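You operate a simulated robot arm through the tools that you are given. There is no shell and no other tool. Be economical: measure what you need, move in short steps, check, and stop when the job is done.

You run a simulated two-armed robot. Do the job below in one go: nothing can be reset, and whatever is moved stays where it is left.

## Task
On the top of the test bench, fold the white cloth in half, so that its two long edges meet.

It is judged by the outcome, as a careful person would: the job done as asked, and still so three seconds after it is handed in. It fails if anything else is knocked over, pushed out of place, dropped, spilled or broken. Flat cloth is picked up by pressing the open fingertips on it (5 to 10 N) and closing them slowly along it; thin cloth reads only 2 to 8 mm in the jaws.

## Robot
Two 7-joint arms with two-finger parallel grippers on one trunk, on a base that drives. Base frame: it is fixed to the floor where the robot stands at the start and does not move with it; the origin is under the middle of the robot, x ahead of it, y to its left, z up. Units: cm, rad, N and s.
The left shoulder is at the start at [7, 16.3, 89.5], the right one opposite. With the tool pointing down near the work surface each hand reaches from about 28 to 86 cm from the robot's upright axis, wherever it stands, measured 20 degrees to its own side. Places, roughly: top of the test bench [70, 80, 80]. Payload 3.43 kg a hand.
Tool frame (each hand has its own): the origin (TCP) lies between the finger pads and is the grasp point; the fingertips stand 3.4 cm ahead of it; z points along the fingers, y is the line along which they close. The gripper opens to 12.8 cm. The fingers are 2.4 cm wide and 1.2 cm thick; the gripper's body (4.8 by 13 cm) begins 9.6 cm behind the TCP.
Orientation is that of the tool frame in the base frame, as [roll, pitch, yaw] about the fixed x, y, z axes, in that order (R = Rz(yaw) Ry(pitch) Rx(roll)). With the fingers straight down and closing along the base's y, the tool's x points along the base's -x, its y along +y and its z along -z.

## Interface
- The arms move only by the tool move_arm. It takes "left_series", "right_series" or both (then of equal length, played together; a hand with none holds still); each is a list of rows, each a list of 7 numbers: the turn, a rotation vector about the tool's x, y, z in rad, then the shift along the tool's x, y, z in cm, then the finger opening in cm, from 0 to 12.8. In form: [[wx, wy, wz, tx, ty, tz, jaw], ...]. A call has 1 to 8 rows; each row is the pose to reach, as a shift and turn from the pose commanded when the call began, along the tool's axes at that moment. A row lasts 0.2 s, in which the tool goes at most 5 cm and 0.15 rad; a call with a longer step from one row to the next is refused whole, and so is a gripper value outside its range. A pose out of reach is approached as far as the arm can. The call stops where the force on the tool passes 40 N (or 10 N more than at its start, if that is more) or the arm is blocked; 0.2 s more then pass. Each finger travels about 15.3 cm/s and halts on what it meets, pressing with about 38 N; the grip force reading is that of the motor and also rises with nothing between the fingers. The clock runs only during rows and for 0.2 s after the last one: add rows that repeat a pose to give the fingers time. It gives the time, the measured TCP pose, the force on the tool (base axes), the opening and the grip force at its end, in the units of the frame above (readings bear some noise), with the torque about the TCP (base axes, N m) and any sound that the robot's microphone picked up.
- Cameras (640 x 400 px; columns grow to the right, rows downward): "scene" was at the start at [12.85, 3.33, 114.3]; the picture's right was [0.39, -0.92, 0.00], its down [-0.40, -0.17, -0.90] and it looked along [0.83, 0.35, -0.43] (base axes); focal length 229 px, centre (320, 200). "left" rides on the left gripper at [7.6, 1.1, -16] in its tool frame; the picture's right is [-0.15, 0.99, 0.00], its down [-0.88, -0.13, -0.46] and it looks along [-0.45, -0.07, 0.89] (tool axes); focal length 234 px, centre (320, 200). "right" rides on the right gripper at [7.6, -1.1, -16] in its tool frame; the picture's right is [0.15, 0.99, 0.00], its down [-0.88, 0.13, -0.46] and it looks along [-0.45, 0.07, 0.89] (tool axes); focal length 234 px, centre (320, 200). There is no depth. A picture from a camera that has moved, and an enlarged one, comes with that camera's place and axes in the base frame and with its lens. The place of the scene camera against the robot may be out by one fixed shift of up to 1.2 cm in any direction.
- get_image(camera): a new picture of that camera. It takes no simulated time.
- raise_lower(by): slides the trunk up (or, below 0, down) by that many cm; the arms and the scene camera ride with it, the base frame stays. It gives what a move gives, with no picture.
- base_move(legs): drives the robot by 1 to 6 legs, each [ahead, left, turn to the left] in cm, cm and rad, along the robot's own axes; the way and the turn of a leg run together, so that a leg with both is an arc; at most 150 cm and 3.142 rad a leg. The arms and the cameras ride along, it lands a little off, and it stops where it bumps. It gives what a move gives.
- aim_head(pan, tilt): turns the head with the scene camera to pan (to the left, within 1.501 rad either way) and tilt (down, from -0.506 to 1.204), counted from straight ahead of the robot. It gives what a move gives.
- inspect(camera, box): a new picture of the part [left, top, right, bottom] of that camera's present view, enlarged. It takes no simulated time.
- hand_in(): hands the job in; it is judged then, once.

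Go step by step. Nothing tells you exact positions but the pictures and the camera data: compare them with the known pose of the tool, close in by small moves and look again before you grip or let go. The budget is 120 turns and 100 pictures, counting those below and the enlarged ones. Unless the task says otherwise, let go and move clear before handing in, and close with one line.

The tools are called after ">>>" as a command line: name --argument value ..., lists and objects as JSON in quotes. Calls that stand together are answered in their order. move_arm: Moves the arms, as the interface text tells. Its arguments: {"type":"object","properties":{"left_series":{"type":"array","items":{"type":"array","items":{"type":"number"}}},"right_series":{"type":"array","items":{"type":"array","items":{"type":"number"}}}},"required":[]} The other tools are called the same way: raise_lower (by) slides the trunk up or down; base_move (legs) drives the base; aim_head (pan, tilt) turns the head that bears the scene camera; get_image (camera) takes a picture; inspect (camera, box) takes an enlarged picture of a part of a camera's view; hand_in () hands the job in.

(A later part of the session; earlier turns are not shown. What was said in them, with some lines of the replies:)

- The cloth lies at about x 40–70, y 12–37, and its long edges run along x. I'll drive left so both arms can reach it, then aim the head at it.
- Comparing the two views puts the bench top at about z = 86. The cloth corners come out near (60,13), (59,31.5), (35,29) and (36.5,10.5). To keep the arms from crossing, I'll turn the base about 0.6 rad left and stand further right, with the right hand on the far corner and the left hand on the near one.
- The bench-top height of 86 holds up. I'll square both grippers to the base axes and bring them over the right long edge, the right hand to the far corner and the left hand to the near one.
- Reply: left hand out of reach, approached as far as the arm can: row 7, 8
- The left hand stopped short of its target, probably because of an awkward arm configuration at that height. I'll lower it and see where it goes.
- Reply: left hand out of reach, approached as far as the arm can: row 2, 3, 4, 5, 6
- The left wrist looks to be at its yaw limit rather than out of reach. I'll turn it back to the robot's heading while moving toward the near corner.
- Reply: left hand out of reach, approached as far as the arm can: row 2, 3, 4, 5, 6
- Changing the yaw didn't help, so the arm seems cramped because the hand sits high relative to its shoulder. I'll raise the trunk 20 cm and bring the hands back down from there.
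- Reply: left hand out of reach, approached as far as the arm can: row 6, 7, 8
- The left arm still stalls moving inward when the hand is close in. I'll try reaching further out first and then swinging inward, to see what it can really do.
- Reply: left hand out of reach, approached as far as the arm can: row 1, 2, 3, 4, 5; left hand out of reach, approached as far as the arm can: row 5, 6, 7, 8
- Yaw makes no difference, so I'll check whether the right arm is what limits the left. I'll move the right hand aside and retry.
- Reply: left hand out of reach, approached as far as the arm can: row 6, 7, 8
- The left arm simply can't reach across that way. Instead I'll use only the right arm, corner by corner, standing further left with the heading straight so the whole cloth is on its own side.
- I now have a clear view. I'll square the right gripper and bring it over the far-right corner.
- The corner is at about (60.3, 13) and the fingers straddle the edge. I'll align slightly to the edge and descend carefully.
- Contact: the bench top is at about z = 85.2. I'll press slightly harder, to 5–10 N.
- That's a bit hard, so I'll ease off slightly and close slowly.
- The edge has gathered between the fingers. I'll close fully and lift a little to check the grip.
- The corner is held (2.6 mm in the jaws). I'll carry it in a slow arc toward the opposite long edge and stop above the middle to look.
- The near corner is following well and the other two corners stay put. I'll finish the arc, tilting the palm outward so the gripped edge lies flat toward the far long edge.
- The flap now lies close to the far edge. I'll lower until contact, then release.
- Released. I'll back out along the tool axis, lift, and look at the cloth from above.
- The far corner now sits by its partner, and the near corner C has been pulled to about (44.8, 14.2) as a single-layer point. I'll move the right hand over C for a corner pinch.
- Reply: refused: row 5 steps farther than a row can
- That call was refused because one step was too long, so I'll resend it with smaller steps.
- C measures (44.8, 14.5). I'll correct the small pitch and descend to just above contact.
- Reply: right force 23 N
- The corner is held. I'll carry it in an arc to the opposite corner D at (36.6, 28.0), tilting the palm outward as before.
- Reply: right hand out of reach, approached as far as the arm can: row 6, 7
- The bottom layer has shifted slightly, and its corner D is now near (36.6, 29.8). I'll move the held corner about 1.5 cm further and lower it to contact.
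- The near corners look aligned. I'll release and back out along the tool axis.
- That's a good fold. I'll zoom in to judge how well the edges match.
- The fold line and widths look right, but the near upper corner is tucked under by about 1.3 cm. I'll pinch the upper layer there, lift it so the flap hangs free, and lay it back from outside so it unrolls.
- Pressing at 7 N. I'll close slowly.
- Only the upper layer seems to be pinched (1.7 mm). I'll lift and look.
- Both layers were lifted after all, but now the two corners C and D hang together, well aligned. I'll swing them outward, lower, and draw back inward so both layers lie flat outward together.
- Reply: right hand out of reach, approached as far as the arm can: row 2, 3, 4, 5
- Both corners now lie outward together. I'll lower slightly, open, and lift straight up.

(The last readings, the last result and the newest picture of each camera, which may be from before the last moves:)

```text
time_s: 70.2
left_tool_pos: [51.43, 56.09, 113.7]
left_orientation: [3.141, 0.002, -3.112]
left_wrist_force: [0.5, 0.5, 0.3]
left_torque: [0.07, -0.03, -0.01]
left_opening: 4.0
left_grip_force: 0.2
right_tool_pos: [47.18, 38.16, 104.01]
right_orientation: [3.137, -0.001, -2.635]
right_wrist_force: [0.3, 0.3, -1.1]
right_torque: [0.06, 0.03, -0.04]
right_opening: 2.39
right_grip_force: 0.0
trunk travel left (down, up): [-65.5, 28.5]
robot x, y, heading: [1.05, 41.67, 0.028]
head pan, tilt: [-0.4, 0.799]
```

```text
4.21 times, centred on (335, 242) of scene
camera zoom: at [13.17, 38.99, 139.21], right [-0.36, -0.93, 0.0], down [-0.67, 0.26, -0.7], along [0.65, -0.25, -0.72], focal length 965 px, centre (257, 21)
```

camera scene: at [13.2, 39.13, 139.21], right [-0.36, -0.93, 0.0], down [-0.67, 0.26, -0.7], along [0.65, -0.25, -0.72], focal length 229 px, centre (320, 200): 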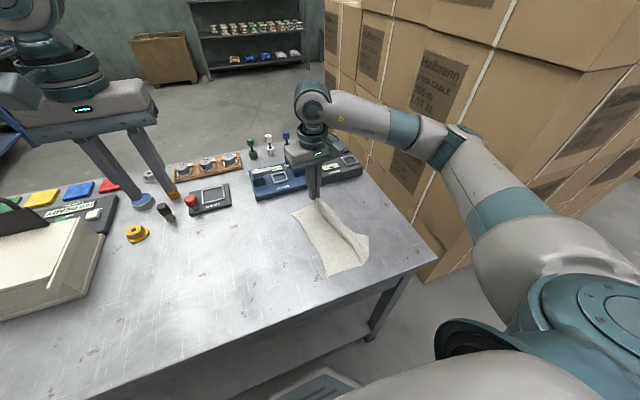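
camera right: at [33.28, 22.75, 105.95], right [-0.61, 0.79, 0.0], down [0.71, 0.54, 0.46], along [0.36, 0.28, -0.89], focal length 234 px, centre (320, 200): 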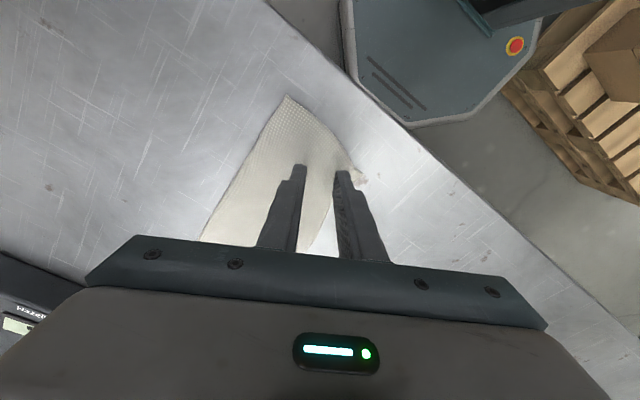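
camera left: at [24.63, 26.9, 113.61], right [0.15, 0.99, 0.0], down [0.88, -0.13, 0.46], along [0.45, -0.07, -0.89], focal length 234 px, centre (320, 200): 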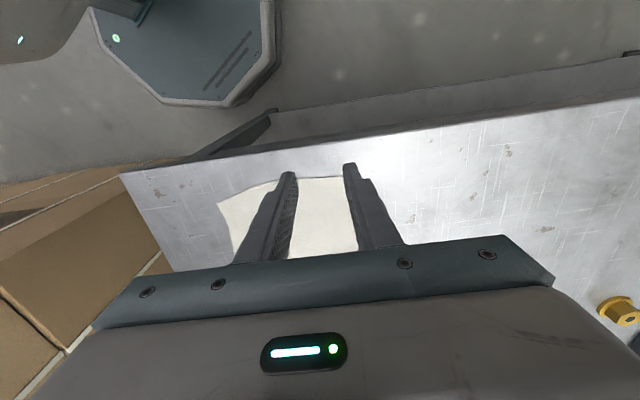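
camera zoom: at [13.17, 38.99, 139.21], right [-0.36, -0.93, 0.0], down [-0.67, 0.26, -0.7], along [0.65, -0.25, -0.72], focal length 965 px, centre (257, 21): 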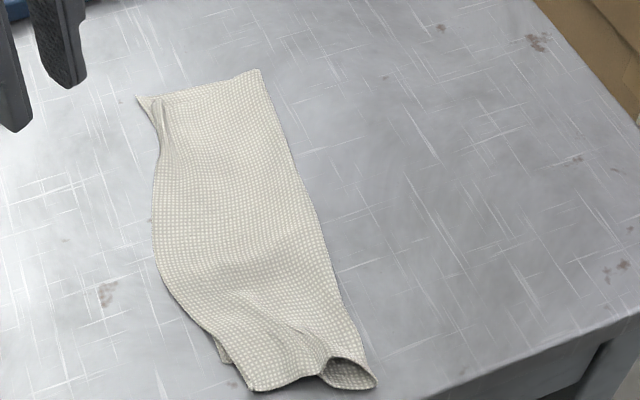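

The near corners are aligned now; what remains is a slack ridge and an open loop at the near end of the fold line. I'll press the fold-line end with closed fingers and pull it gently away from the edges to flatten it.

>>> move_arm --right_series '[[0, 0, 0, 3.4, -1.1, 1, 0], [0, 0, 0, 7.2, -2.1, 3, 0], [0, 0, 0, 11, -3.2, 5, 0], [0, 0, 0, 14.5, -4.3, 8, 0], [0, 0, 0, 16.9, -5.4, 11, 0], [0, 0, 0, 16.9, -5.4, 13, 0]]'

>>> inspect --camera "right" --box '[200, 50, 440, 200]'

>>> inspect --camera "scene" --box '[295, 205, 385, 305]'

```text
time_s: 71.6
left_tool_pos: [51.47, 56.23, 113.65]
left_orientation: [-3.14, 0.001, -3.114]
left_wrist_force: [-0.2, 0.5, -0.6]
left_torque: [-0.03, 0.02, 0.0]
left_opening: 3.98
left_grip_force: 0.0
right_tool_pos: [38.82, 26.65, 90.8]
right_orientation: [3.137, -0.002, -2.635]
right_wrist_force: [-0.1, -1.2, 0.3]
right_torque: [-0.01, -0.01, 0.02]
right_opening: 0.02
right_grip_force: 32.8
right hand out of reach, approached as far as the arm can: row 4, 5, 6
trunk travel left (down, up): [-65.5, 28.5]
robot x, y, heading: [1.55, 41.86, 0.032]
head pan, tilt: [-0.4, 0.799]
```

```text
2.67 times, centred on (320, 125) of right
camera zoom: at [32.98, 21.99, 106.76], right [-0.61, 0.79, 0.0], down [0.71, 0.54, 0.45], along [0.36, 0.28, -0.89], focal length 624 px, centre (320, 400)
```

zoom: 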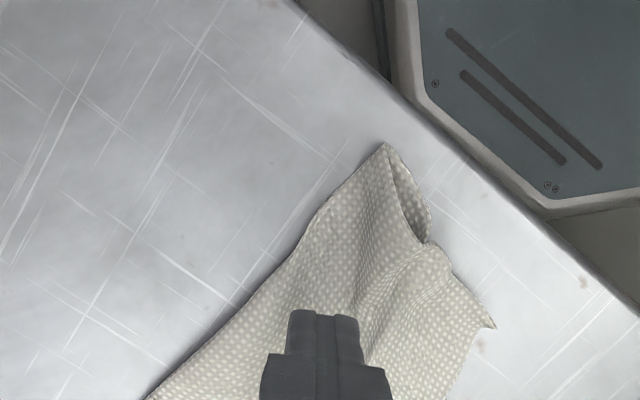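

```text
4.00 times, centred on (340, 255) of scene
camera zoom: at [13.17, 39.12, 139.22], right [-0.36, -0.93, 0.0], down [-0.67, 0.26, -0.7], along [0.65, -0.25, -0.72], focal length 917 px, centre (240, -20)
```

zoom: 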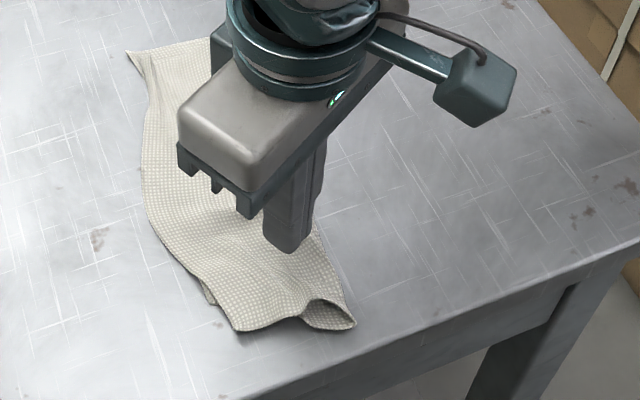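

The hand is at its near reach limit, so I'll lift it, back the base up 8 cm, and check the view.

>>> move_arm --right_series '[[0, 0, 0, 0, 0, -3, 0], [0, 0, 0, 0, 0, -6, 0]]'

>>> base_move --legs '[[-8, 0, 0]]'

>>> get_image --camera "right"

```text
time_s: 72.2
left_tool_pos: [51.37, 56.14, 113.63]
left_orientation: [-3.14, 0.001, -3.113]
left_wrist_force: [0.4, -0.4, 0.3]
left_torque: [0.0, -0.01, 0.0]
left_opening: 3.98
left_grip_force: 0.1
right_tool_pos: [39.03, 26.44, 96.71]
right_orientation: [3.137, -0.003, -2.635]
right_wrist_force: [-0.2, 0.4, 0.5]
right_torque: [0.01, -0.01, 0.04]
right_opening: 0.0
right_grip_force: 32.4
trunk travel left (down, up): [-65.5, 28.5]
robot x, y, heading: [1.29, 41.72, 0.024]
head pan, tilt: [-0.4, 0.799]
```

```text
time_s: 73.2
left_tool_pos: [43.42, 56.0, 113.73]
left_orientation: [-3.139, 0.002, -3.111]
left_wrist_force: [0.3, -0.5, -0.5]
left_torque: [-0.03, -0.01, -0.03]
left_opening: 3.99
left_grip_force: 0.1
right_tool_pos: [31.02, 26.07, 96.56]
right_orientation: [3.139, -0.003, -2.634]
right_wrist_force: [-0.5, -0.2, -0.5]
right_torque: [0.02, -0.02, -0.01]
right_opening: 0.02
right_grip_force: 33.0
trunk travel left (down, up): [-65.5, 28.5]
robot x, y, heading: [-6.77, 42.06, 0.026]
head pan, tilt: [-0.4, 0.799]
```

```text
34 pictures are left
camera right: at [25.17, 21.59, 112.69], right [-0.61, 0.79, 0.0], down [0.71, 0.54, 0.45], along [0.36, 0.28, -0.89], focal length 234 px, centre (320, 200)
```

right: 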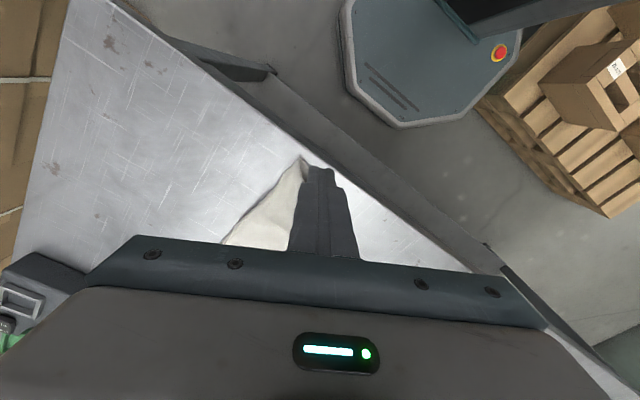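

>>> move_arm --right_series '[[0, 0, 0, -1.6, -1.4, 0, 0], [0, 0, 0, -3.24, -2.82, 1, 0], [0, 0, 0, -3.24, -2.82, 4, 0], [0, 0, 0, -3.24, -2.82, 6.5, 0], [0, 0, 0, -3.24, -2.82, 7.5, 0], [0, 0, 0, -3.24, -2.82, 7.8, 0], [0, 0, 0, -3.24, -2.82, 7.8, 0]]'

>>> get_image --camera "right"

```text
time_s: 74.8
left_tool_pos: [43.58, 55.9, 113.65]
left_orientation: [-3.138, 0.002, -3.112]
left_wrist_force: [-0.6, 0.2, 0.4]
left_torque: [0.0, 0.02, 0.0]
left_opening: 3.98
left_grip_force: 0.1
right_tool_pos: [35.37, 25.41, 88.78]
right_orientation: [3.138, -0.002, -2.635]
right_wrist_force: [-0.5, 0.6, -0.7]
right_torque: [0.0, 0.0, 0.03]
right_opening: 0.0
right_grip_force: 33.5
trunk travel left (down, up): [-65.5, 28.5]
robot x, y, heading: [-6.63, 41.77, 0.034]
head pan, tilt: [-0.4, 0.799]
```

```text
33 pictures are left
camera right: at [29.48, 20.9, 104.86], right [-0.61, 0.79, 0.0], down [0.71, 0.54, 0.45], along [0.36, 0.28, -0.89], focal length 234 px, centre (320, 200)
```

right: 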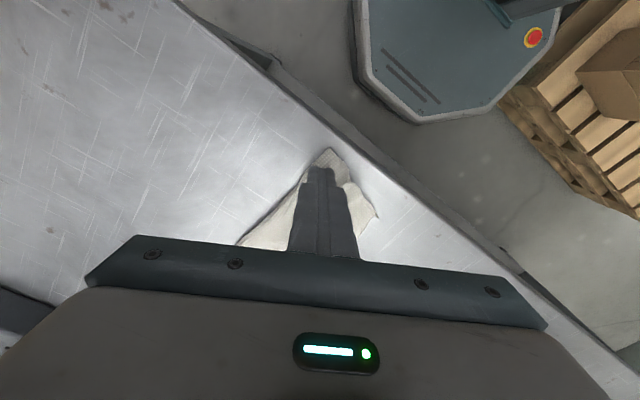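

Next I'll press lightly and drag the fold-line end outward by about 2.5 cm.

>>> move_arm --right_series '[[0, 0, 0, 0, 0, 0.2, 0], [0, 0, 0, 0, 0, 0.27, 0], [0, 0, 0, 0, 0, 0.27, 0]]'

```text
time_s: 75.6
left_tool_pos: [43.5, 56.03, 113.62]
left_orientation: [-3.139, 0.001, -3.112]
left_wrist_force: [-0.1, 0.1, -0.9]
left_torque: [0.01, -0.02, -0.01]
left_opening: 3.97
left_grip_force: 0.1
right_tool_pos: [35.3, 25.4, 88.55]
right_orientation: [3.138, -0.001, -2.634]
right_wrist_force: [1.5, 0.0, 8.0]
right_torque: [0.07, 0.0, 0.01]
right_opening: 0.0
right_grip_force: 32.9
trunk travel left (down, up): [-65.5, 28.5]
robot x, y, heading: [-6.53, 41.88, 0.026]
head pan, tilt: [-0.4, 0.799]
```

>>> move_arm --right_series '[[0, 0, 0, 0.1, -0.5, 0, 0], [0, 0, 0, 0.2, -1, 0, 0], [0, 0, 0, 0.3, -1.5, 0, 0], [0, 0, 0, 0.4, -2, 0, 0], [0, 0, 0, 0.5, -2.5, 0, 0], [0, 0, 0, 0.5, -2.5, 0, 0], [0, 0, 0, 0.5, -2.5, -1.5, 0], [0, 0, 0, 0.5, -2.5, -5, 0]]'

>>> inspect --camera "right" --box '[200, 50, 440, 200]'

```text
time_s: 77.4
left_tool_pos: [43.51, 56.04, 113.57]
left_orientation: [-3.141, 0.001, -3.112]
left_wrist_force: [0.7, 0.7, 0.2]
left_torque: [0.0, -0.01, -0.02]
left_opening: 3.98
left_grip_force: 0.1
right_tool_pos: [35.94, 23.04, 93.31]
right_orientation: [3.139, -0.003, -2.633]
right_wrist_force: [-0.5, 0.7, 0.5]
right_torque: [-0.01, 0.01, 0.0]
right_opening: 0.0
right_grip_force: 32.4
trunk travel left (down, up): [-65.5, 28.5]
robot x, y, heading: [-6.69, 41.74, 0.033]
head pan, tilt: [-0.4, 0.799]
```

```text
2.67 times, centred on (320, 125) of right
camera zoom: at [30.16, 18.4, 109.45], right [-0.61, 0.79, 0.0], down [0.71, 0.54, 0.45], along [0.36, 0.28, -0.89], focal length 624 px, centre (320, 400)
```

zoom: 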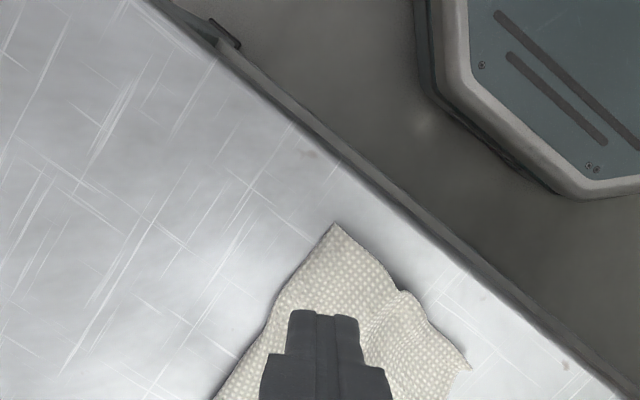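

>>> move_arm --right_series '[[0, 0, 0, 0, 0, -4, 0], [0, 0, 0, -1.5, 1.5, -8, 0], [0, 0, 0, -4, 4, -11, 0], [0, 0, 0, -7, 7, -12.7, 0], [0, 0, 0, -9.5, 9.5, -12.7, 0], [0, 0, 0, -10.8, 11.2, -12.7, 0]]'

>>> get_image --camera "scene"

```text
time_s: 78.8
left_tool_pos: [43.65, 56.12, 113.65]
left_orientation: [-3.141, 0.002, -3.111]
left_wrist_force: [0.7, 0.8, 0.5]
left_torque: [-0.04, 0.0, -0.02]
left_opening: 3.98
left_grip_force: 0.2
right_tool_pos: [40.04, 38.05, 106.0]
right_orientation: [3.139, -0.005, -2.634]
right_wrist_force: [-0.3, 1.1, 0.4]
right_torque: [-0.02, 0.03, -0.01]
right_opening: 0.01
right_grip_force: 32.6
trunk travel left (down, up): [-65.5, 28.5]
robot x, y, heading: [-6.76, 41.79, 0.03]
head pan, tilt: [-0.4, 0.799]
```

```text
31 pictures are left
camera scene: at [5.29, 38.98, 139.22], right [-0.36, -0.93, 0.0], down [-0.67, 0.26, -0.7], along [0.65, -0.25, -0.72], focal length 229 px, centre (320, 200)
```

scene: 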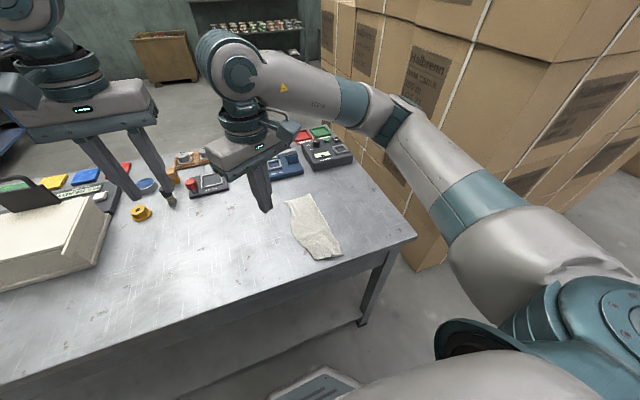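

>>> inspect --camera "scene" --box '[280, 188, 350, 268]'

```text
5.00 times, centred on (315, 228) of scene
camera zoom: at [5.29, 38.98, 139.22], right [-0.36, -0.93, 0.0], down [-0.67, 0.26, -0.7], along [0.65, -0.25, -0.72], focal length 1146 px, centre (345, 60)
```

zoom: 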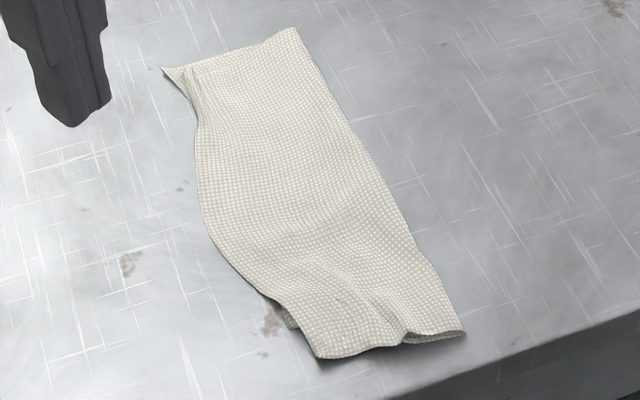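

The near end is clean and flat now. The far corner still has its upper corner tucked by about a centimetre, so I'll repeat the same trick there.

>>> move_arm --right_series '[[0, 0, 0.147, -1.4, -2.6, 0, 1], [0, 0, 0.294, -2.7, -5.1, 0, 2.4], [0, 0, 0.441, -4.1, -7.7, 1, 2.4], [0, 0, 0.588, -5.4, -10.2, 2, 2.4], [0, 0, 0.735, -6.8, -12.8, 4, 2.4], [0, 0, 0.882, -8.1, -15.3, 6, 2.4], [0, 0, 1.028, -9.5, -17.9, 7.5, 2.4]]'

>>> get_image --camera "right"

```text
time_s: 80.4
left_tool_pos: [43.58, 55.89, 113.56]
left_orientation: [3.141, -0.003, -3.112]
left_wrist_force: [0.1, 0.3, -1.0]
left_torque: [0.0, 0.03, 0.04]
left_opening: 4.0
left_grip_force: 0.1
right_tool_pos: [57.06, 27.04, 98.49]
right_orientation: [-3.141, -0.006, 2.619]
right_wrist_force: [0.3, -0.4, -0.5]
right_torque: [-0.03, 0.04, -0.01]
right_opening: 2.42
right_grip_force: 0.1
trunk travel left (down, up): [-65.5, 28.5]
robot x, y, heading: [-6.48, 42.04, 0.031]
head pan, tilt: [-0.4, 0.799]
```

```text
29 pictures are left
camera right: at [50.21, 29.82, 114.46], right [0.37, 0.93, 0.0], down [0.83, -0.33, 0.45], along [0.42, -0.17, -0.89], focal length 234 px, centre (320, 200)
```

right: 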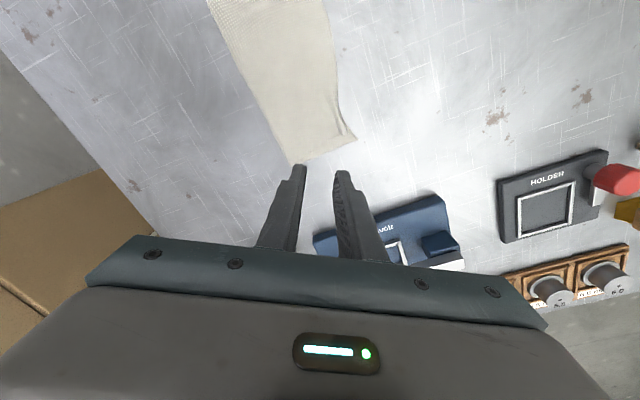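

>>> inspect --camera "right" --box '[270, 70, 380, 180]'

```text
3.64 times, centred on (325, 125) of right
camera zoom: at [50.21, 29.82, 114.46], right [0.37, 0.93, 0.0], down [0.83, -0.33, 0.45], along [0.42, -0.17, -0.89], focal length 852 px, centre (302, 473)
```

zoom: 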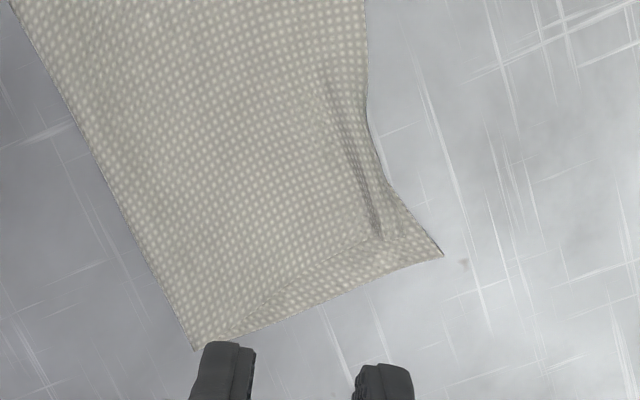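

>>> move_arm --right_series '[[0, 0, 0, 0.7, -0.1, 3, 2.4], [0, 0, 0, 1.4, -0.25, 6, 2.4], [0, 0, 0, 1.98, -0.37, 8.5, 2.4], [0, 0, 0, 1.98, -0.37, 9.2, 2.4], [0, 0, 0, 1.98, -0.37, 9.2, 2.4]]'

>>> inspect --camera "right" --box '[240, 70, 400, 220]'

```text
time_s: 81.6
left_tool_pos: [43.53, 55.99, 113.64]
left_orientation: [-3.14, 0.002, -3.112]
left_wrist_force: [-0.2, 0.1, -0.2]
left_torque: [0.03, -0.01, 0.03]
left_opening: 3.99
left_grip_force: 0.0
right_tool_pos: [54.98, 27.79, 89.28]
right_orientation: [-3.139, -0.005, 2.623]
right_wrist_force: [-0.1, 0.3, 0.4]
right_torque: [0.01, 0.02, 0.02]
right_opening: 2.4
right_grip_force: 0.1
trunk travel left (down, up): [-65.5, 28.5]
robot x, y, heading: [-6.63, 41.71, 0.036]
head pan, tilt: [-0.4, 0.799]
```

```text
2.67 times, centred on (320, 145) of right
camera zoom: at [48.17, 30.53, 105.34], right [0.36, 0.93, 0.0], down [0.83, -0.33, 0.45], along [0.42, -0.17, -0.89], focal length 624 px, centre (320, 347)
```

zoom: 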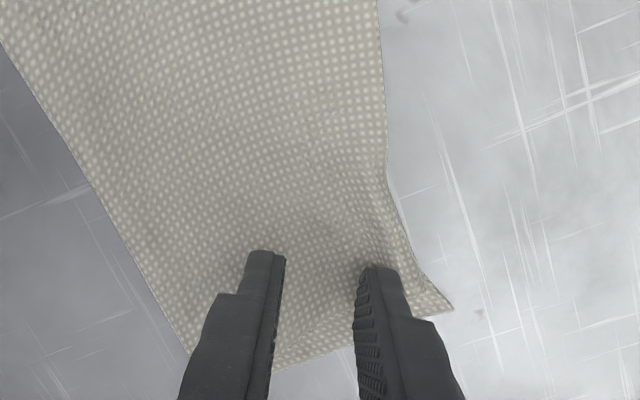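

>>> move_arm --right_series '[[0, 0, 0, 0, 0, 0.4, 2.4], [0, 0, 0, 0, 0, 0.6, 2.4], [0, 0, 0, 0, 0, 0.68, 2.4], [0, 0, 0, 0, 0, 0.68, 2.4]]'

```text
time_s: 82.6
left_tool_pos: [43.42, 55.97, 113.7]
left_orientation: [-3.14, 0.002, -3.112]
left_wrist_force: [-0.9, -0.2, -0.6]
left_torque: [-0.01, -0.03, 0.02]
left_opening: 4.01
left_grip_force: 0.1
right_tool_pos: [55.16, 27.69, 88.77]
right_orientation: [-3.139, -0.006, 2.623]
right_wrist_force: [0.2, -0.8, -0.9]
right_torque: [0.01, 0.02, 0.0]
right_opening: 2.4
right_grip_force: 0.2
trunk travel left (down, up): [-65.5, 28.5]
robot x, y, heading: [-6.37, 41.61, 0.03]
head pan, tilt: [-0.4, 0.799]
```

>>> move_arm --right_series '[[0, 0, 0, 0, 0, 0.15, 2.4], [0, 0, 0, 0, 0, 0.23, 2.4], [0, 0, 0, 0, 0, 0.23, 2.1], [0, 0, 0, 0, 0, 0.22, 1.7], [0, 0, 0, 0, 0, 0.21, 1.3], [0, 0, 0, 0, 0, 0.2, 0.9], [0, 0, 0, 0, 0, 0.2, 0.5], [0, 0, 0, 0, 0, 0.2, 0]]'

>>> move_arm --right_series '[[0, 0, 0, 0, 0, 0, 0], [0, 0, 0, 0, 0, -1, 0], [0, 0, 0, 0, 0.2, -2.2, 0], [0, 0, 0, 0, 0.5, -3.4, 0], [0, 0, 0, 0, 0.6, -4.4, 0], [0, 0, 0, 0, 0.6, -4.4, 0]]'

>>> inspect --camera "right" --box '[240, 70, 400, 220]'

>>> inspect --camera "scene" --box '[270, 170, 360, 270]'

```text
time_s: 84.4
left_tool_pos: [43.54, 55.99, 113.62]
left_orientation: [-3.138, 0.002, -3.111]
left_wrist_force: [-0.6, 0.6, 0.6]
left_torque: [0.02, 0.02, -0.01]
left_opening: 3.97
left_grip_force: 0.1
right_tool_pos: [55.12, 27.61, 88.59]
right_orientation: [-3.142, -0.004, 2.62]
right_wrist_force: [1.1, 0.7, 5.4]
right_torque: [0.04, -0.01, 0.01]
right_opening: 0.2
right_grip_force: 36.8
trunk travel left (down, up): [-65.5, 28.5]
robot x, y, heading: [-6.64, 41.95, 0.034]
head pan, tilt: [-0.4, 0.799]
```

```text
time_s: 85.8
left_tool_pos: [43.62, 56.04, 113.68]
left_orientation: [-3.139, 0.002, -3.111]
left_wrist_force: [0.1, 0.3, 0.3]
left_torque: [-0.02, 0.01, -0.03]
left_opening: 3.99
left_grip_force: 0.0
right_tool_pos: [55.44, 28.17, 92.89]
right_orientation: [-3.138, -0.005, 2.62]
right_wrist_force: [0.5, -0.4, 0.1]
right_torque: [0.01, 0.01, 0.03]
right_opening: 0.22
right_grip_force: 37.0
trunk travel left (down, up): [-65.5, 28.5]
robot x, y, heading: [-6.7, 41.98, 0.027]
head pan, tilt: [-0.4, 0.799]
```

```text
2.67 times, centred on (320, 145) of right
camera zoom: at [48.58, 30.98, 108.98], right [0.36, 0.93, 0.0], down [0.83, -0.33, 0.45], along [0.42, -0.16, -0.89], focal length 624 px, centre (320, 347)
```

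zoom: 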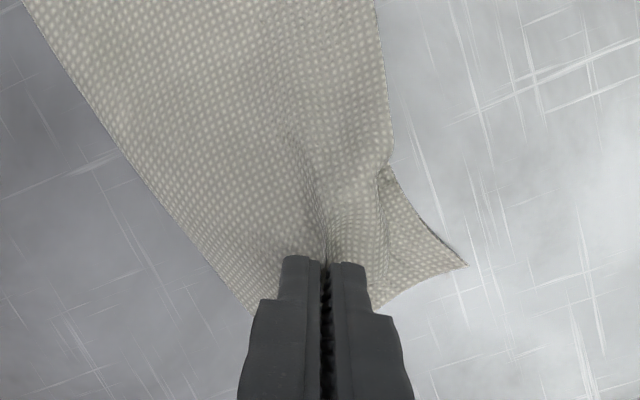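

```text
4.00 times, centred on (315, 220) of scene
camera zoom: at [5.3, 38.85, 139.21], right [-0.36, -0.93, 0.0], down [-0.67, 0.26, -0.7], along [0.65, -0.25, -0.72], focal length 917 px, centre (340, 120)
```

zoom: 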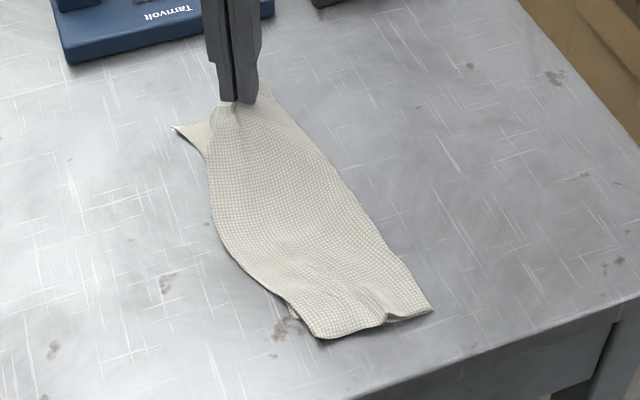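

Only the upper layer came up this time, which is what I wanted. I'll carry it outward past the far corner, lower it, and draw it back so its corner lands on A.

>>> move_arm --right_series '[[0, 0, 0, 0, 1.2, 0, 0], [0, 0, 0, 0, 2.4, 0.3, 0], [0, 0, 0, 0, 3.0, 1.0, 0], [0, 0, 0, 0, 3.0, 2.0, 0], [0, 0, 0, 0, 2.6, 2.8, 0], [0, 0, 0, 0, 2.0, 3.3, 0], [0, 0, 0, 0, 1.5, 3.7, 0], [0, 0, 0, 0, 1.2, 3.9, 0]]'

>>> inspect --camera "right" --box '[240, 70, 400, 220]'

>>> inspect --camera "scene" --box '[270, 170, 360, 270]'

```text
time_s: 87.6
left_tool_pos: [43.53, 55.91, 113.62]
left_orientation: [-3.139, 0.002, -3.111]
left_wrist_force: [0.0, -1.2, -0.7]
left_torque: [0.02, 0.02, -0.01]
left_opening: 3.96
left_grip_force: 0.0
right_tool_pos: [56.11, 29.24, 89.16]
right_orientation: [3.141, -0.003, 2.622]
right_wrist_force: [0.4, -0.3, -0.3]
right_torque: [-0.04, -0.02, 0.01]
right_opening: 0.21
right_grip_force: 36.8
trunk travel left (down, up): [-65.5, 28.5]
robot x, y, heading: [-6.65, 41.93, 0.03]
head pan, tilt: [-0.4, 0.799]
```

```text
2.67 times, centred on (320, 145) of right
camera zoom: at [49.11, 31.98, 105.19], right [0.36, 0.93, 0.0], down [0.83, -0.33, 0.45], along [0.42, -0.16, -0.89], focal length 624 px, centre (320, 347)
```

zoom: 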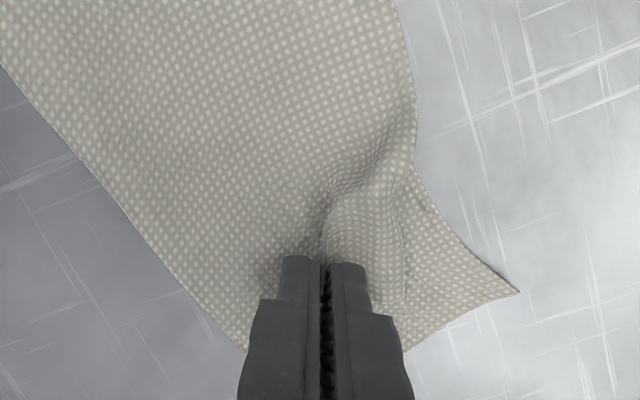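

```text
4.00 times, centred on (315, 220) of scene
camera zoom: at [5.28, 38.86, 139.21], right [-0.36, -0.93, 0.0], down [-0.67, 0.26, -0.7], along [0.65, -0.25, -0.72], focal length 917 px, centre (340, 120)
```

zoom: 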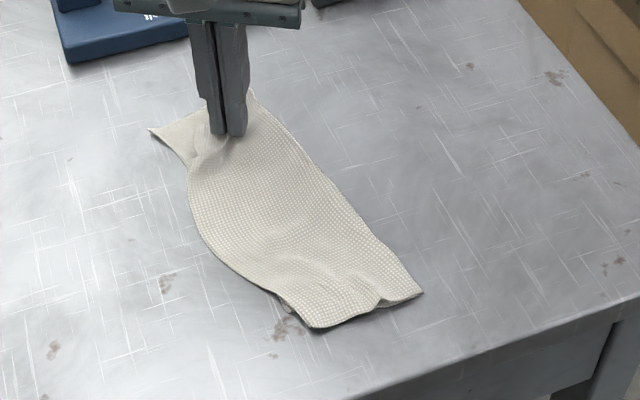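

The lower corner dragged along, so the hanging flap hadn't cleared it. I'll lift higher and look.

>>> move_arm --right_series '[[0, 0, 0, 0, -0.8, -1.5, 0], [0, 0, 0, 0, -1.6, -3, 0], [0, 0, 0, 0, -2.2, -4.5, 0], [0, 0, 0, 0, -2.2, -6, 0], [0, 0, 0, 0, -2.2, -7, 0], [0, 0, 0, 0, -2.2, -7, 0]]'

>>> inspect --camera "right" --box '[240, 70, 400, 220]'

>>> inspect --camera "scene" --box '[280, 180, 340, 240]'

```text
time_s: 89.0
left_tool_pos: [43.68, 56.0, 113.65]
left_orientation: [-3.14, 0.0, -3.112]
left_wrist_force: [0.5, 0.1, 0.1]
left_torque: [-0.03, -0.02, -0.01]
left_opening: 3.99
left_grip_force: 0.1
right_tool_pos: [55.0, 27.35, 96.06]
right_orientation: [-3.141, -0.006, 2.622]
right_wrist_force: [-0.8, -1.0, -1.0]
right_torque: [-0.01, -0.02, -0.03]
right_opening: 0.2
right_grip_force: 37.3
trunk travel left (down, up): [-65.5, 28.5]
robot x, y, heading: [-6.86, 41.92, 0.031]
head pan, tilt: [-0.4, 0.799]
```

```text
2.67 times, centred on (320, 145) of right
camera zoom: at [47.99, 30.14, 112.14], right [0.36, 0.93, 0.0], down [0.83, -0.33, 0.45], along [0.42, -0.16, -0.89], focal length 624 px, centre (320, 347)
```

zoom: 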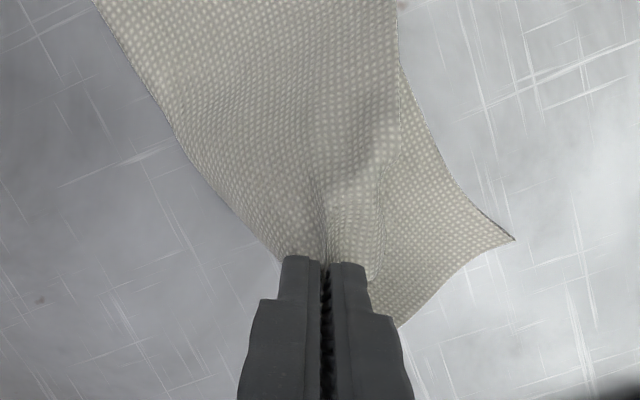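

```text
6.67 times, centred on (310, 210) of scene
camera zoom: at [5.3, 38.86, 139.21], right [-0.36, -0.93, 0.0], down [-0.67, 0.26, -0.7], along [0.65, -0.25, -0.72], focal length 1528 px, centre (387, 133)
```

zoom: 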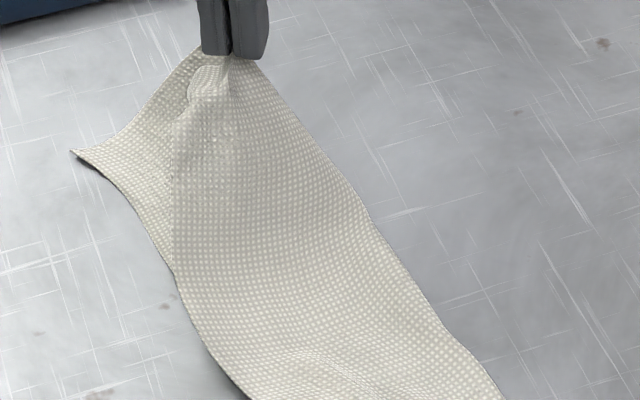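

Both layers are pinched here, so this grip can't separate them. I'll lay it back, release, and then try sliding the upper layer outward with light fingertip pressure.

>>> move_arm --right_series '[[0, 0, 0, 0, 1.0, 1.5, 0], [0, 0, 0, 0, 1.8, 3, 0], [0, 0, 0, 0, 2.2, 4.5, 0], [0, 0, 0, 0, 2.0, 6, 0], [0, 0, 0, 0, 1.5, 7.0, 0], [0, 0, 0, 0, 1.2, 7.3, 0.4], [0, 0, 0, 0, 1.2, 7.3, 1.2], [0, 0, 0, 0, 1.2, 7.3, 2.2]]'

>>> move_arm --right_series '[[0, 0, 0, 0, 0, 0, 2.6], [0, 0, 0, 0, 0, -1, 2.6], [0, 0, 0, 0, 0, -4, 2.4], [0, 0, 0, 0, 0, -8, 1], [0, 0, 0, 0, 0, -9, 0]]'

>>> inspect --camera "right" --box '[230, 50, 410, 200]'

```text
time_s: 90.8
left_tool_pos: [43.47, 55.92, 113.66]
left_orientation: [-3.14, 0.003, -3.112]
left_wrist_force: [0.0, -1.3, 0.3]
left_torque: [-0.03, 0.03, 0.01]
left_opening: 4.02
left_grip_force: 0.0
right_tool_pos: [55.39, 28.4, 88.72]
right_orientation: [-3.14, -0.003, 2.622]
right_wrist_force: [0.4, 0.4, 0.4]
right_torque: [0.01, 0.02, 0.02]
right_opening: 2.21
right_grip_force: 0.1
trunk travel left (down, up): [-65.5, 28.5]
robot x, y, heading: [-6.59, 41.66, 0.031]
head pan, tilt: [-0.4, 0.799]
```

```text
time_s: 92.0
left_tool_pos: [43.53, 55.93, 113.64]
left_orientation: [-3.14, 0.002, -3.113]
left_wrist_force: [0.5, -0.3, -0.7]
left_torque: [-0.04, -0.01, -0.01]
left_opening: 4.03
left_grip_force: 0.0
right_tool_pos: [55.6, 28.32, 97.95]
right_orientation: [-3.14, -0.006, 2.622]
right_wrist_force: [0.0, -0.1, 0.7]
right_torque: [0.03, 0.02, 0.0]
right_opening: 0.01
right_grip_force: 33.0
trunk travel left (down, up): [-65.5, 28.5]
robot x, y, heading: [-6.8, 41.9, 0.033]
head pan, tilt: [-0.4, 0.799]
```

```text
2.67 times, centred on (320, 125) of right
camera zoom: at [48.76, 31.1, 113.96], right [0.36, 0.93, 0.0], down [0.83, -0.33, 0.45], along [0.42, -0.17, -0.89], focal length 624 px, centre (320, 400)
```

zoom: 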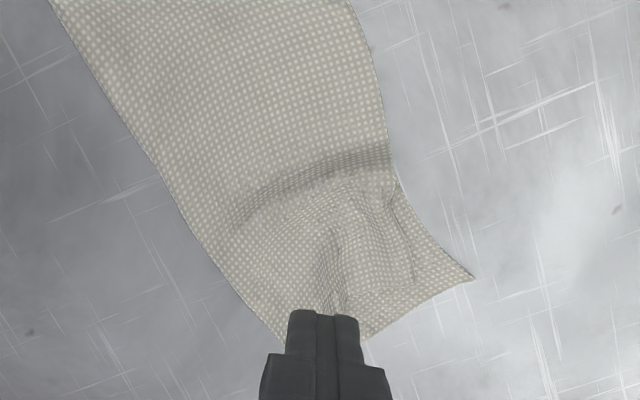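

The upper corner B at (58.2, 31.9) is about 2.7 cm short of A at (58.9, 34.5), with slack behind it. I'll touch down lightly on the upper layer next to B and slide it toward A.

>>> move_arm --right_series '[[0, 0, 0, 0.03, 1.2, 3, 0], [0, 0, 0, 0.06, 2.3, 6, 0], [0, 0, 0, 0.06, 2.3, 8.4, 0], [0, 0, 0, 0.06, 2.3, 9.0, 0], [0, 0, 0, 0.06, 2.3, 9.2, 0], [0, 0, 0, 0.06, 2.3, 9.2, 0]]'

```text
time_s: 93.4
left_tool_pos: [43.55, 56.03, 113.72]
left_orientation: [-3.14, 0.002, -3.111]
left_wrist_force: [0.3, -0.5, 0.3]
left_torque: [-0.01, -0.01, 0.0]
left_opening: 4.01
left_grip_force: 0.0
right_tool_pos: [56.56, 30.39, 88.68]
right_orientation: [-3.139, -0.003, 2.623]
right_wrist_force: [0.1, 0.0, 0.2]
right_torque: [-0.01, 0.0, 0.03]
right_opening: 0.0
right_grip_force: 32.9
trunk travel left (down, up): [-65.5, 28.5]
robot x, y, heading: [-6.66, 42.08, 0.033]
head pan, tilt: [-0.4, 0.799]
```

>>> move_arm --right_series '[[0, 0, 0, 0, 0, 0.1, 0], [0, 0, 0, 0, 0, 0.14, 0], [0, 0, 0, 0, 0, 0.14, 0]]'

```text
time_s: 94.2
left_tool_pos: [43.51, 55.85, 113.69]
left_orientation: [-3.14, 0.001, -3.111]
left_wrist_force: [-0.4, -0.6, -0.5]
left_torque: [-0.01, -0.05, 0.02]
left_opening: 3.99
left_grip_force: 0.1
right_tool_pos: [56.6, 30.25, 88.51]
right_orientation: [3.141, -0.003, 2.622]
right_wrist_force: [0.4, -0.7, 6.5]
right_torque: [0.03, -0.04, 0.01]
right_opening: 0.03
right_grip_force: 33.2
trunk travel left (down, up): [-65.5, 28.5]
robot x, y, heading: [-6.73, 42.18, 0.035]
head pan, tilt: [-0.4, 0.799]
```

>>> move_arm --right_series '[[0, 0, 0, 0.13, 0.4, -0.03, 0], [0, 0, 0, 0.27, 0.8, -0.03, 0], [0, 0, 0, 0.4, 1.2, -0.03, 0], [0, 0, 0, 0.54, 1.6, -0.03, 0], [0, 0, 0, 0.67, 2.0, -0.03, 0], [0, 0, 0, 0.81, 2.42, -0.03, 0], [0, 0, 0, 0.81, 2.42, -2, 0], [0, 0, 0, 0.81, 2.42, -6, 0]]'

>>> inspect --camera "right" --box '[200, 40, 400, 200]'

```text
time_s: 96.0
left_tool_pos: [43.45, 55.95, 113.73]
left_orientation: [-3.14, 0.002, -3.112]
left_wrist_force: [-0.2, 0.4, 0.1]
left_torque: [0.01, 0.0, 0.0]
left_opening: 3.99
left_grip_force: 0.2
right_tool_pos: [57.05, 32.83, 94.65]
right_orientation: [-3.14, -0.003, 2.622]
right_wrist_force: [0.0, -0.1, 0.5]
right_torque: [0.02, -0.03, -0.01]
right_opening: 0.0
right_grip_force: 33.2
trunk travel left (down, up): [-65.5, 28.5]
robot x, y, heading: [-6.46, 41.97, 0.029]
head pan, tilt: [-0.4, 0.799]
```

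```text
2.50 times, centred on (300, 120) of right
camera zoom: at [50.13, 35.7, 110.67], right [0.36, 0.93, 0.0], down [0.83, -0.32, 0.45], along [0.42, -0.17, -0.89], focal length 585 px, centre (370, 400)
```

zoom: 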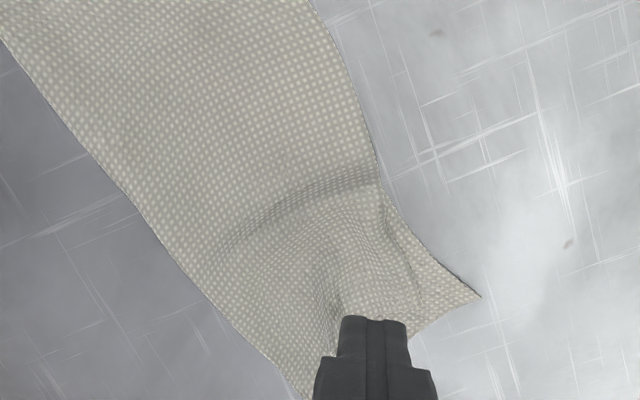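

Both layers slid together. The upper layer has slack and the lower is taut, so I'll pull the far end of the fold line away from the edges. That should draw A back while the slack in the upper layer lets B stay.

>>> move_arm --right_series '[[0, 0, 0, -1.7, -1.1, 0, 0], [0, 0, 0, -3.35, -2.1, 0, 0], [0, 0, 0, -3.35, -2.1, 2.5, 0], [0, 0, 0, -3.35, -2.1, 4.5, 0], [0, 0, 0, -3.35, -2.1, 5.4, 0], [0, 0, 0, -3.35, -2.1, 5.4, 0]]'

>>> get_image --camera "right"

>>> inspect --camera "scene" --box '[270, 170, 360, 270]'

```text
time_s: 97.4
left_tool_pos: [43.56, 55.98, 113.62]
left_orientation: [-3.14, 0.003, -3.112]
left_wrist_force: [-0.4, -0.1, -0.7]
left_torque: [-0.01, 0.0, -0.03]
left_opening: 3.99
left_grip_force: 0.0
right_tool_pos: [58.83, 29.21, 88.93]
right_orientation: [-3.14, -0.004, 2.621]
right_wrist_force: [0.7, 0.5, -0.4]
right_torque: [-0.01, -0.02, 0.0]
right_opening: 0.01
right_grip_force: 33.0
trunk travel left (down, up): [-65.5, 28.5]
robot x, y, heading: [-6.64, 41.83, 0.022]
head pan, tilt: [-0.4, 0.799]
```

```text
18 pictures are left
camera right: at [52.02, 32.08, 105.07], right [0.36, 0.93, 0.0], down [0.83, -0.33, 0.45], along [0.42, -0.17, -0.89], focal length 234 px, centre (320, 200)
```

right: 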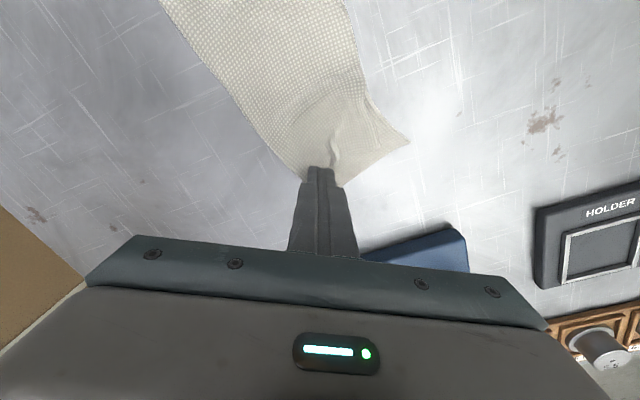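

```text
4.00 times, centred on (315, 220) of scene
camera zoom: at [5.29, 38.86, 139.21], right [-0.36, -0.93, 0.0], down [-0.67, 0.26, -0.7], along [0.65, -0.25, -0.72], focal length 917 px, centre (340, 120)
```

zoom: 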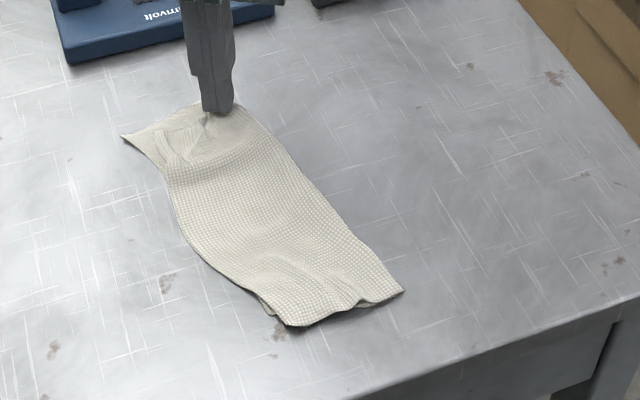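

>>> move_arm --right_series '[[0, 0, 0, 0, 0, 0.3, 0], [0, 0, 0, 0, 0, 0.4, 0], [0, 0, 0, 0, 0, 0.4, 0]]'

```text
time_s: 98.2
left_tool_pos: [43.54, 55.93, 113.62]
left_orientation: [-3.14, 0.003, -3.11]
left_wrist_force: [-0.2, -0.2, -0.6]
left_torque: [0.02, -0.01, -0.03]
left_opening: 4.0
left_grip_force: 0.1
right_tool_pos: [58.95, 29.27, 88.74]
right_orientation: [-3.139, -0.005, 2.621]
right_wrist_force: [1.0, 0.0, 0.5]
right_torque: [0.01, 0.02, -0.03]
right_opening: 0.02
right_grip_force: 33.6
trunk travel left (down, up): [-65.5, 28.5]
robot x, y, heading: [-6.88, 41.81, 0.031]
head pan, tilt: [-0.4, 0.799]
```

>>> move_arm --right_series '[[0, 0, 0, 0, 0, 0.2, 0], [0, 0, 0, -0.3, -0.6, 0.24, 0], [0, 0, 0, -0.6, -1.2, 0.24, 0], [0, 0, 0, -0.95, -1.9, 0.24, 0], [0, 0, 0, -1.3, -2.6, 0.24, 0], [0, 0, 0, -1.65, -3.3, 0.24, 0], [0, 0, 0, -1.98, -4.05, 0.24, 0], [0, 0, 0, -1.98, -4.05, 0.24, 0]]'

>>> inspect --camera "scene" --box '[270, 170, 360, 270]'

```text
time_s: 100.0
left_tool_pos: [43.48, 56.01, 113.73]
left_orientation: [-3.14, 0.002, -3.111]
left_wrist_force: [0.2, -0.8, 0.1]
left_torque: [0.03, 0.0, 0.01]
left_opening: 4.0
left_grip_force: 0.0
right_tool_pos: [58.52, 24.75, 88.64]
right_orientation: [3.141, -0.001, 2.622]
right_wrist_force: [0.2, 2.4, 19.9]
right_torque: [0.17, -0.06, 0.0]
right_opening: 0.0
right_grip_force: 32.8
trunk travel left (down, up): [-65.5, 28.5]
robot x, y, heading: [-6.75, 42.28, 0.023]
head pan, tilt: [-0.4, 0.799]
```

```text
4.00 times, centred on (315, 220) of scene
camera zoom: at [5.08, 38.98, 139.25], right [-0.36, -0.93, 0.0], down [-0.67, 0.26, -0.7], along [0.65, -0.25, -0.72], focal length 917 px, centre (340, 120)
```

zoom: 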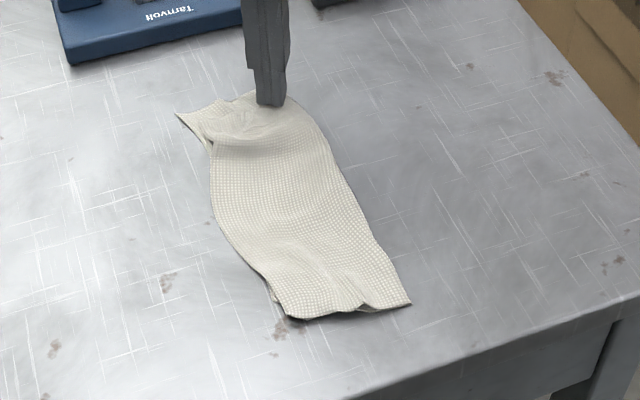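

>>> move_arm --right_series '[[0, 0, 0, 0, 0, -1.5, 0], [0, 0, 0, 0, 0, -5, 0], [0, 0, 0, 3, 0, -9, 0], [0, 0, 0, 4, 0, -9, 0]]'

>>> inspect --camera "right" --box '[230, 20, 430, 200]'

```text
time_s: 101.0
left_tool_pos: [43.61, 55.94, 113.66]
left_orientation: [-3.14, -0.001, -3.113]
left_wrist_force: [0.0, 0.2, -1.7]
left_torque: [0.02, 0.03, -0.01]
left_opening: 3.96
left_grip_force: 0.0
right_tool_pos: [55.0, 26.76, 97.41]
right_orientation: [-3.139, -0.005, 2.62]
right_wrist_force: [0.4, 0.1, -0.1]
right_torque: [-0.02, 0.0, 0.02]
right_opening: 0.0
right_grip_force: 32.8
trunk travel left (down, up): [-65.5, 28.5]
robot x, y, heading: [-6.49, 41.72, 0.034]
head pan, tilt: [-0.4, 0.799]
```

```text
2.22 times, centred on (330, 110) of right
camera zoom: at [48.22, 29.65, 113.43], right [0.37, 0.93, 0.0], down [0.83, -0.33, 0.45], along [0.42, -0.17, -0.89], focal length 520 px, centre (298, 400)
```

zoom: 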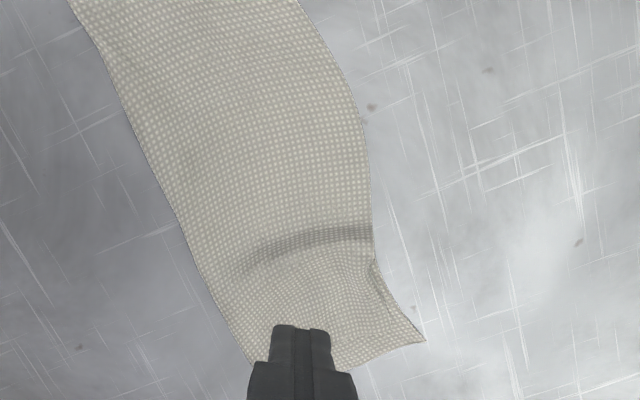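

A came back and the edges are much closer. One crosswise ridge remains, so I'll press near the far end and draw it about 1.5 cm toward +x to flatten it.

>>> move_arm --right_series '[[0, 0, 0, -1.5, 1.8, 3.5, 0], [0, 0, 0, -1.5, 1.8, 7, 0], [0, 0, 0, -1.5, 1.8, 8.3, 0], [0, 0, 0, -1.5, 1.8, 8.7, 0], [0, 0, 0, -1.5, 1.8, 8.82, 0], [0, 0, 0, -1.5, 1.8, 8.82, 0]]'

```text
time_s: 102.4
left_tool_pos: [43.58, 56.07, 113.65]
left_orientation: [-3.141, 0.001, -3.112]
left_wrist_force: [0.2, -0.1, 0.5]
left_torque: [0.01, -0.01, 0.01]
left_opening: 3.96
left_grip_force: 0.0
right_tool_pos: [57.34, 27.66, 88.64]
right_orientation: [3.141, -0.004, 2.62]
right_wrist_force: [0.2, 0.1, 3.4]
right_torque: [-0.01, -0.08, 0.03]
right_opening: 0.0
right_grip_force: 32.7
trunk travel left (down, up): [-65.5, 28.5]
robot x, y, heading: [-6.96, 41.42, 0.032]
head pan, tilt: [-0.4, 0.799]
```

>>> move_arm --right_series '[[0, 0, 0, -0.3, 0.29, 0.06, 0], [0, 0, 0, -0.6, 0.58, 0.06, 0], [0, 0, 0, -0.9, 0.87, 0.06, 0], [0, 0, 0, -1.19, 1.15, 0.06, 0], [0, 0, 0, -1.19, 1.15, 0.06, 0], [0, 0, 0, -1.19, 1.15, -2, 0], [0, 0, 0, -1.19, 1.15, -6, 0], [0, 0, 0, 2, 1.15, -9, 0]]'

>>> inspect --camera "right" --box '[230, 20, 430, 200]'

```text
time_s: 104.2
left_tool_pos: [43.43, 56.04, 113.77]
left_orientation: [-3.14, 0.001, -3.113]
left_wrist_force: [0.4, 0.2, -0.1]
left_torque: [-0.06, -0.02, 0.01]
left_opening: 3.98
left_grip_force: 0.0
right_tool_pos: [56.05, 29.63, 97.78]
right_orientation: [-3.14, -0.005, 2.622]
right_wrist_force: [-0.3, -0.5, -0.3]
right_torque: [0.02, -0.01, 0.01]
right_opening: 0.0
right_grip_force: 33.1
trunk travel left (down, up): [-65.5, 28.5]
robot x, y, heading: [-6.24, 41.63, 0.031]
head pan, tilt: [-0.4, 0.799]
```

```text
2.22 times, centred on (330, 110) of right
camera zoom: at [49.19, 32.51, 113.75], right [0.36, 0.93, 0.0], down [0.83, -0.32, 0.45], along [0.42, -0.17, -0.89], focal length 520 px, centre (298, 400)
```

zoom: 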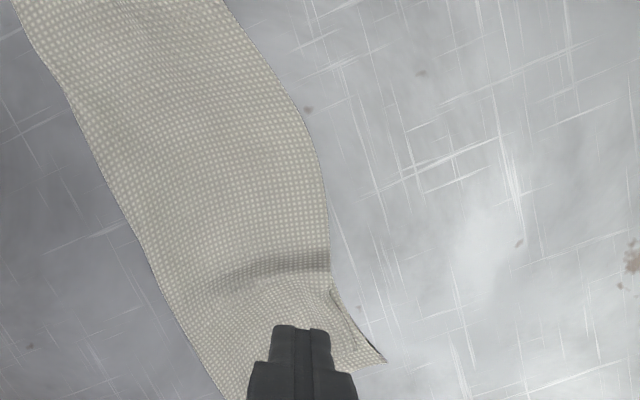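

>>> move_arm --right_series '[[0, 0, 0, 2, 2, -3, 0], [0, 0, 0, 5, 4, -6, 0], [0, 0, 0, 8, 6, -8, 0], [0, 0, 0, 10, 8, -8, 0], [0, 0, 0, 12, 8, -8, 0]]'

>>> inspect --camera "scene" --box '[275, 180, 355, 268]'

```text
time_s: 105.4
left_tool_pos: [43.47, 55.95, 113.73]
left_orientation: [-3.141, 0.003, -3.111]
left_wrist_force: [0.0, -0.8, -0.6]
left_torque: [0.01, -0.02, -0.01]
left_opening: 4.0
left_grip_force: 0.1
right_tool_pos: [49.73, 42.41, 105.66]
right_orientation: [-3.141, -0.002, 2.62]
right_wrist_force: [0.9, 0.6, -0.1]
right_torque: [0.03, -0.02, -0.02]
right_opening: 0.0
right_grip_force: 33.6
trunk travel left (down, up): [-65.5, 28.5]
robot x, y, heading: [-6.57, 42.23, 0.033]
head pan, tilt: [-0.4, 0.799]
```

```text
4.55 times, centred on (315, 224) of scene
camera zoom: at [5.22, 38.82, 139.22], right [-0.36, -0.93, 0.0], down [-0.67, 0.26, -0.7], along [0.65, -0.25, -0.72], focal length 1042 px, centre (343, 91)
```

zoom: 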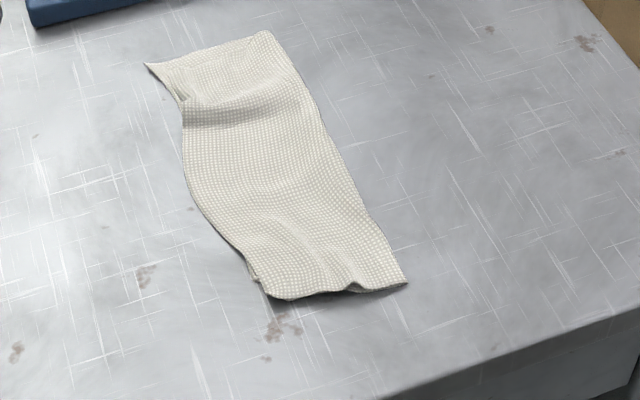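

The cloth is folded in half. Along most of their length the two long edges lie together, with about a 1.5 cm mismatch at the far corner and a low ridge near it. Both hands are clear and nothing else was disturbed, so I'm handing in.

>>> hand_in

```text
The job is handed in.
```

I folded the white cloth in half on the bench top with its long edges together. They don't match perfectly: the far corner is about 1.5 cm off, with a low ridge beside it. I let go and moved both hands clear before handing in.
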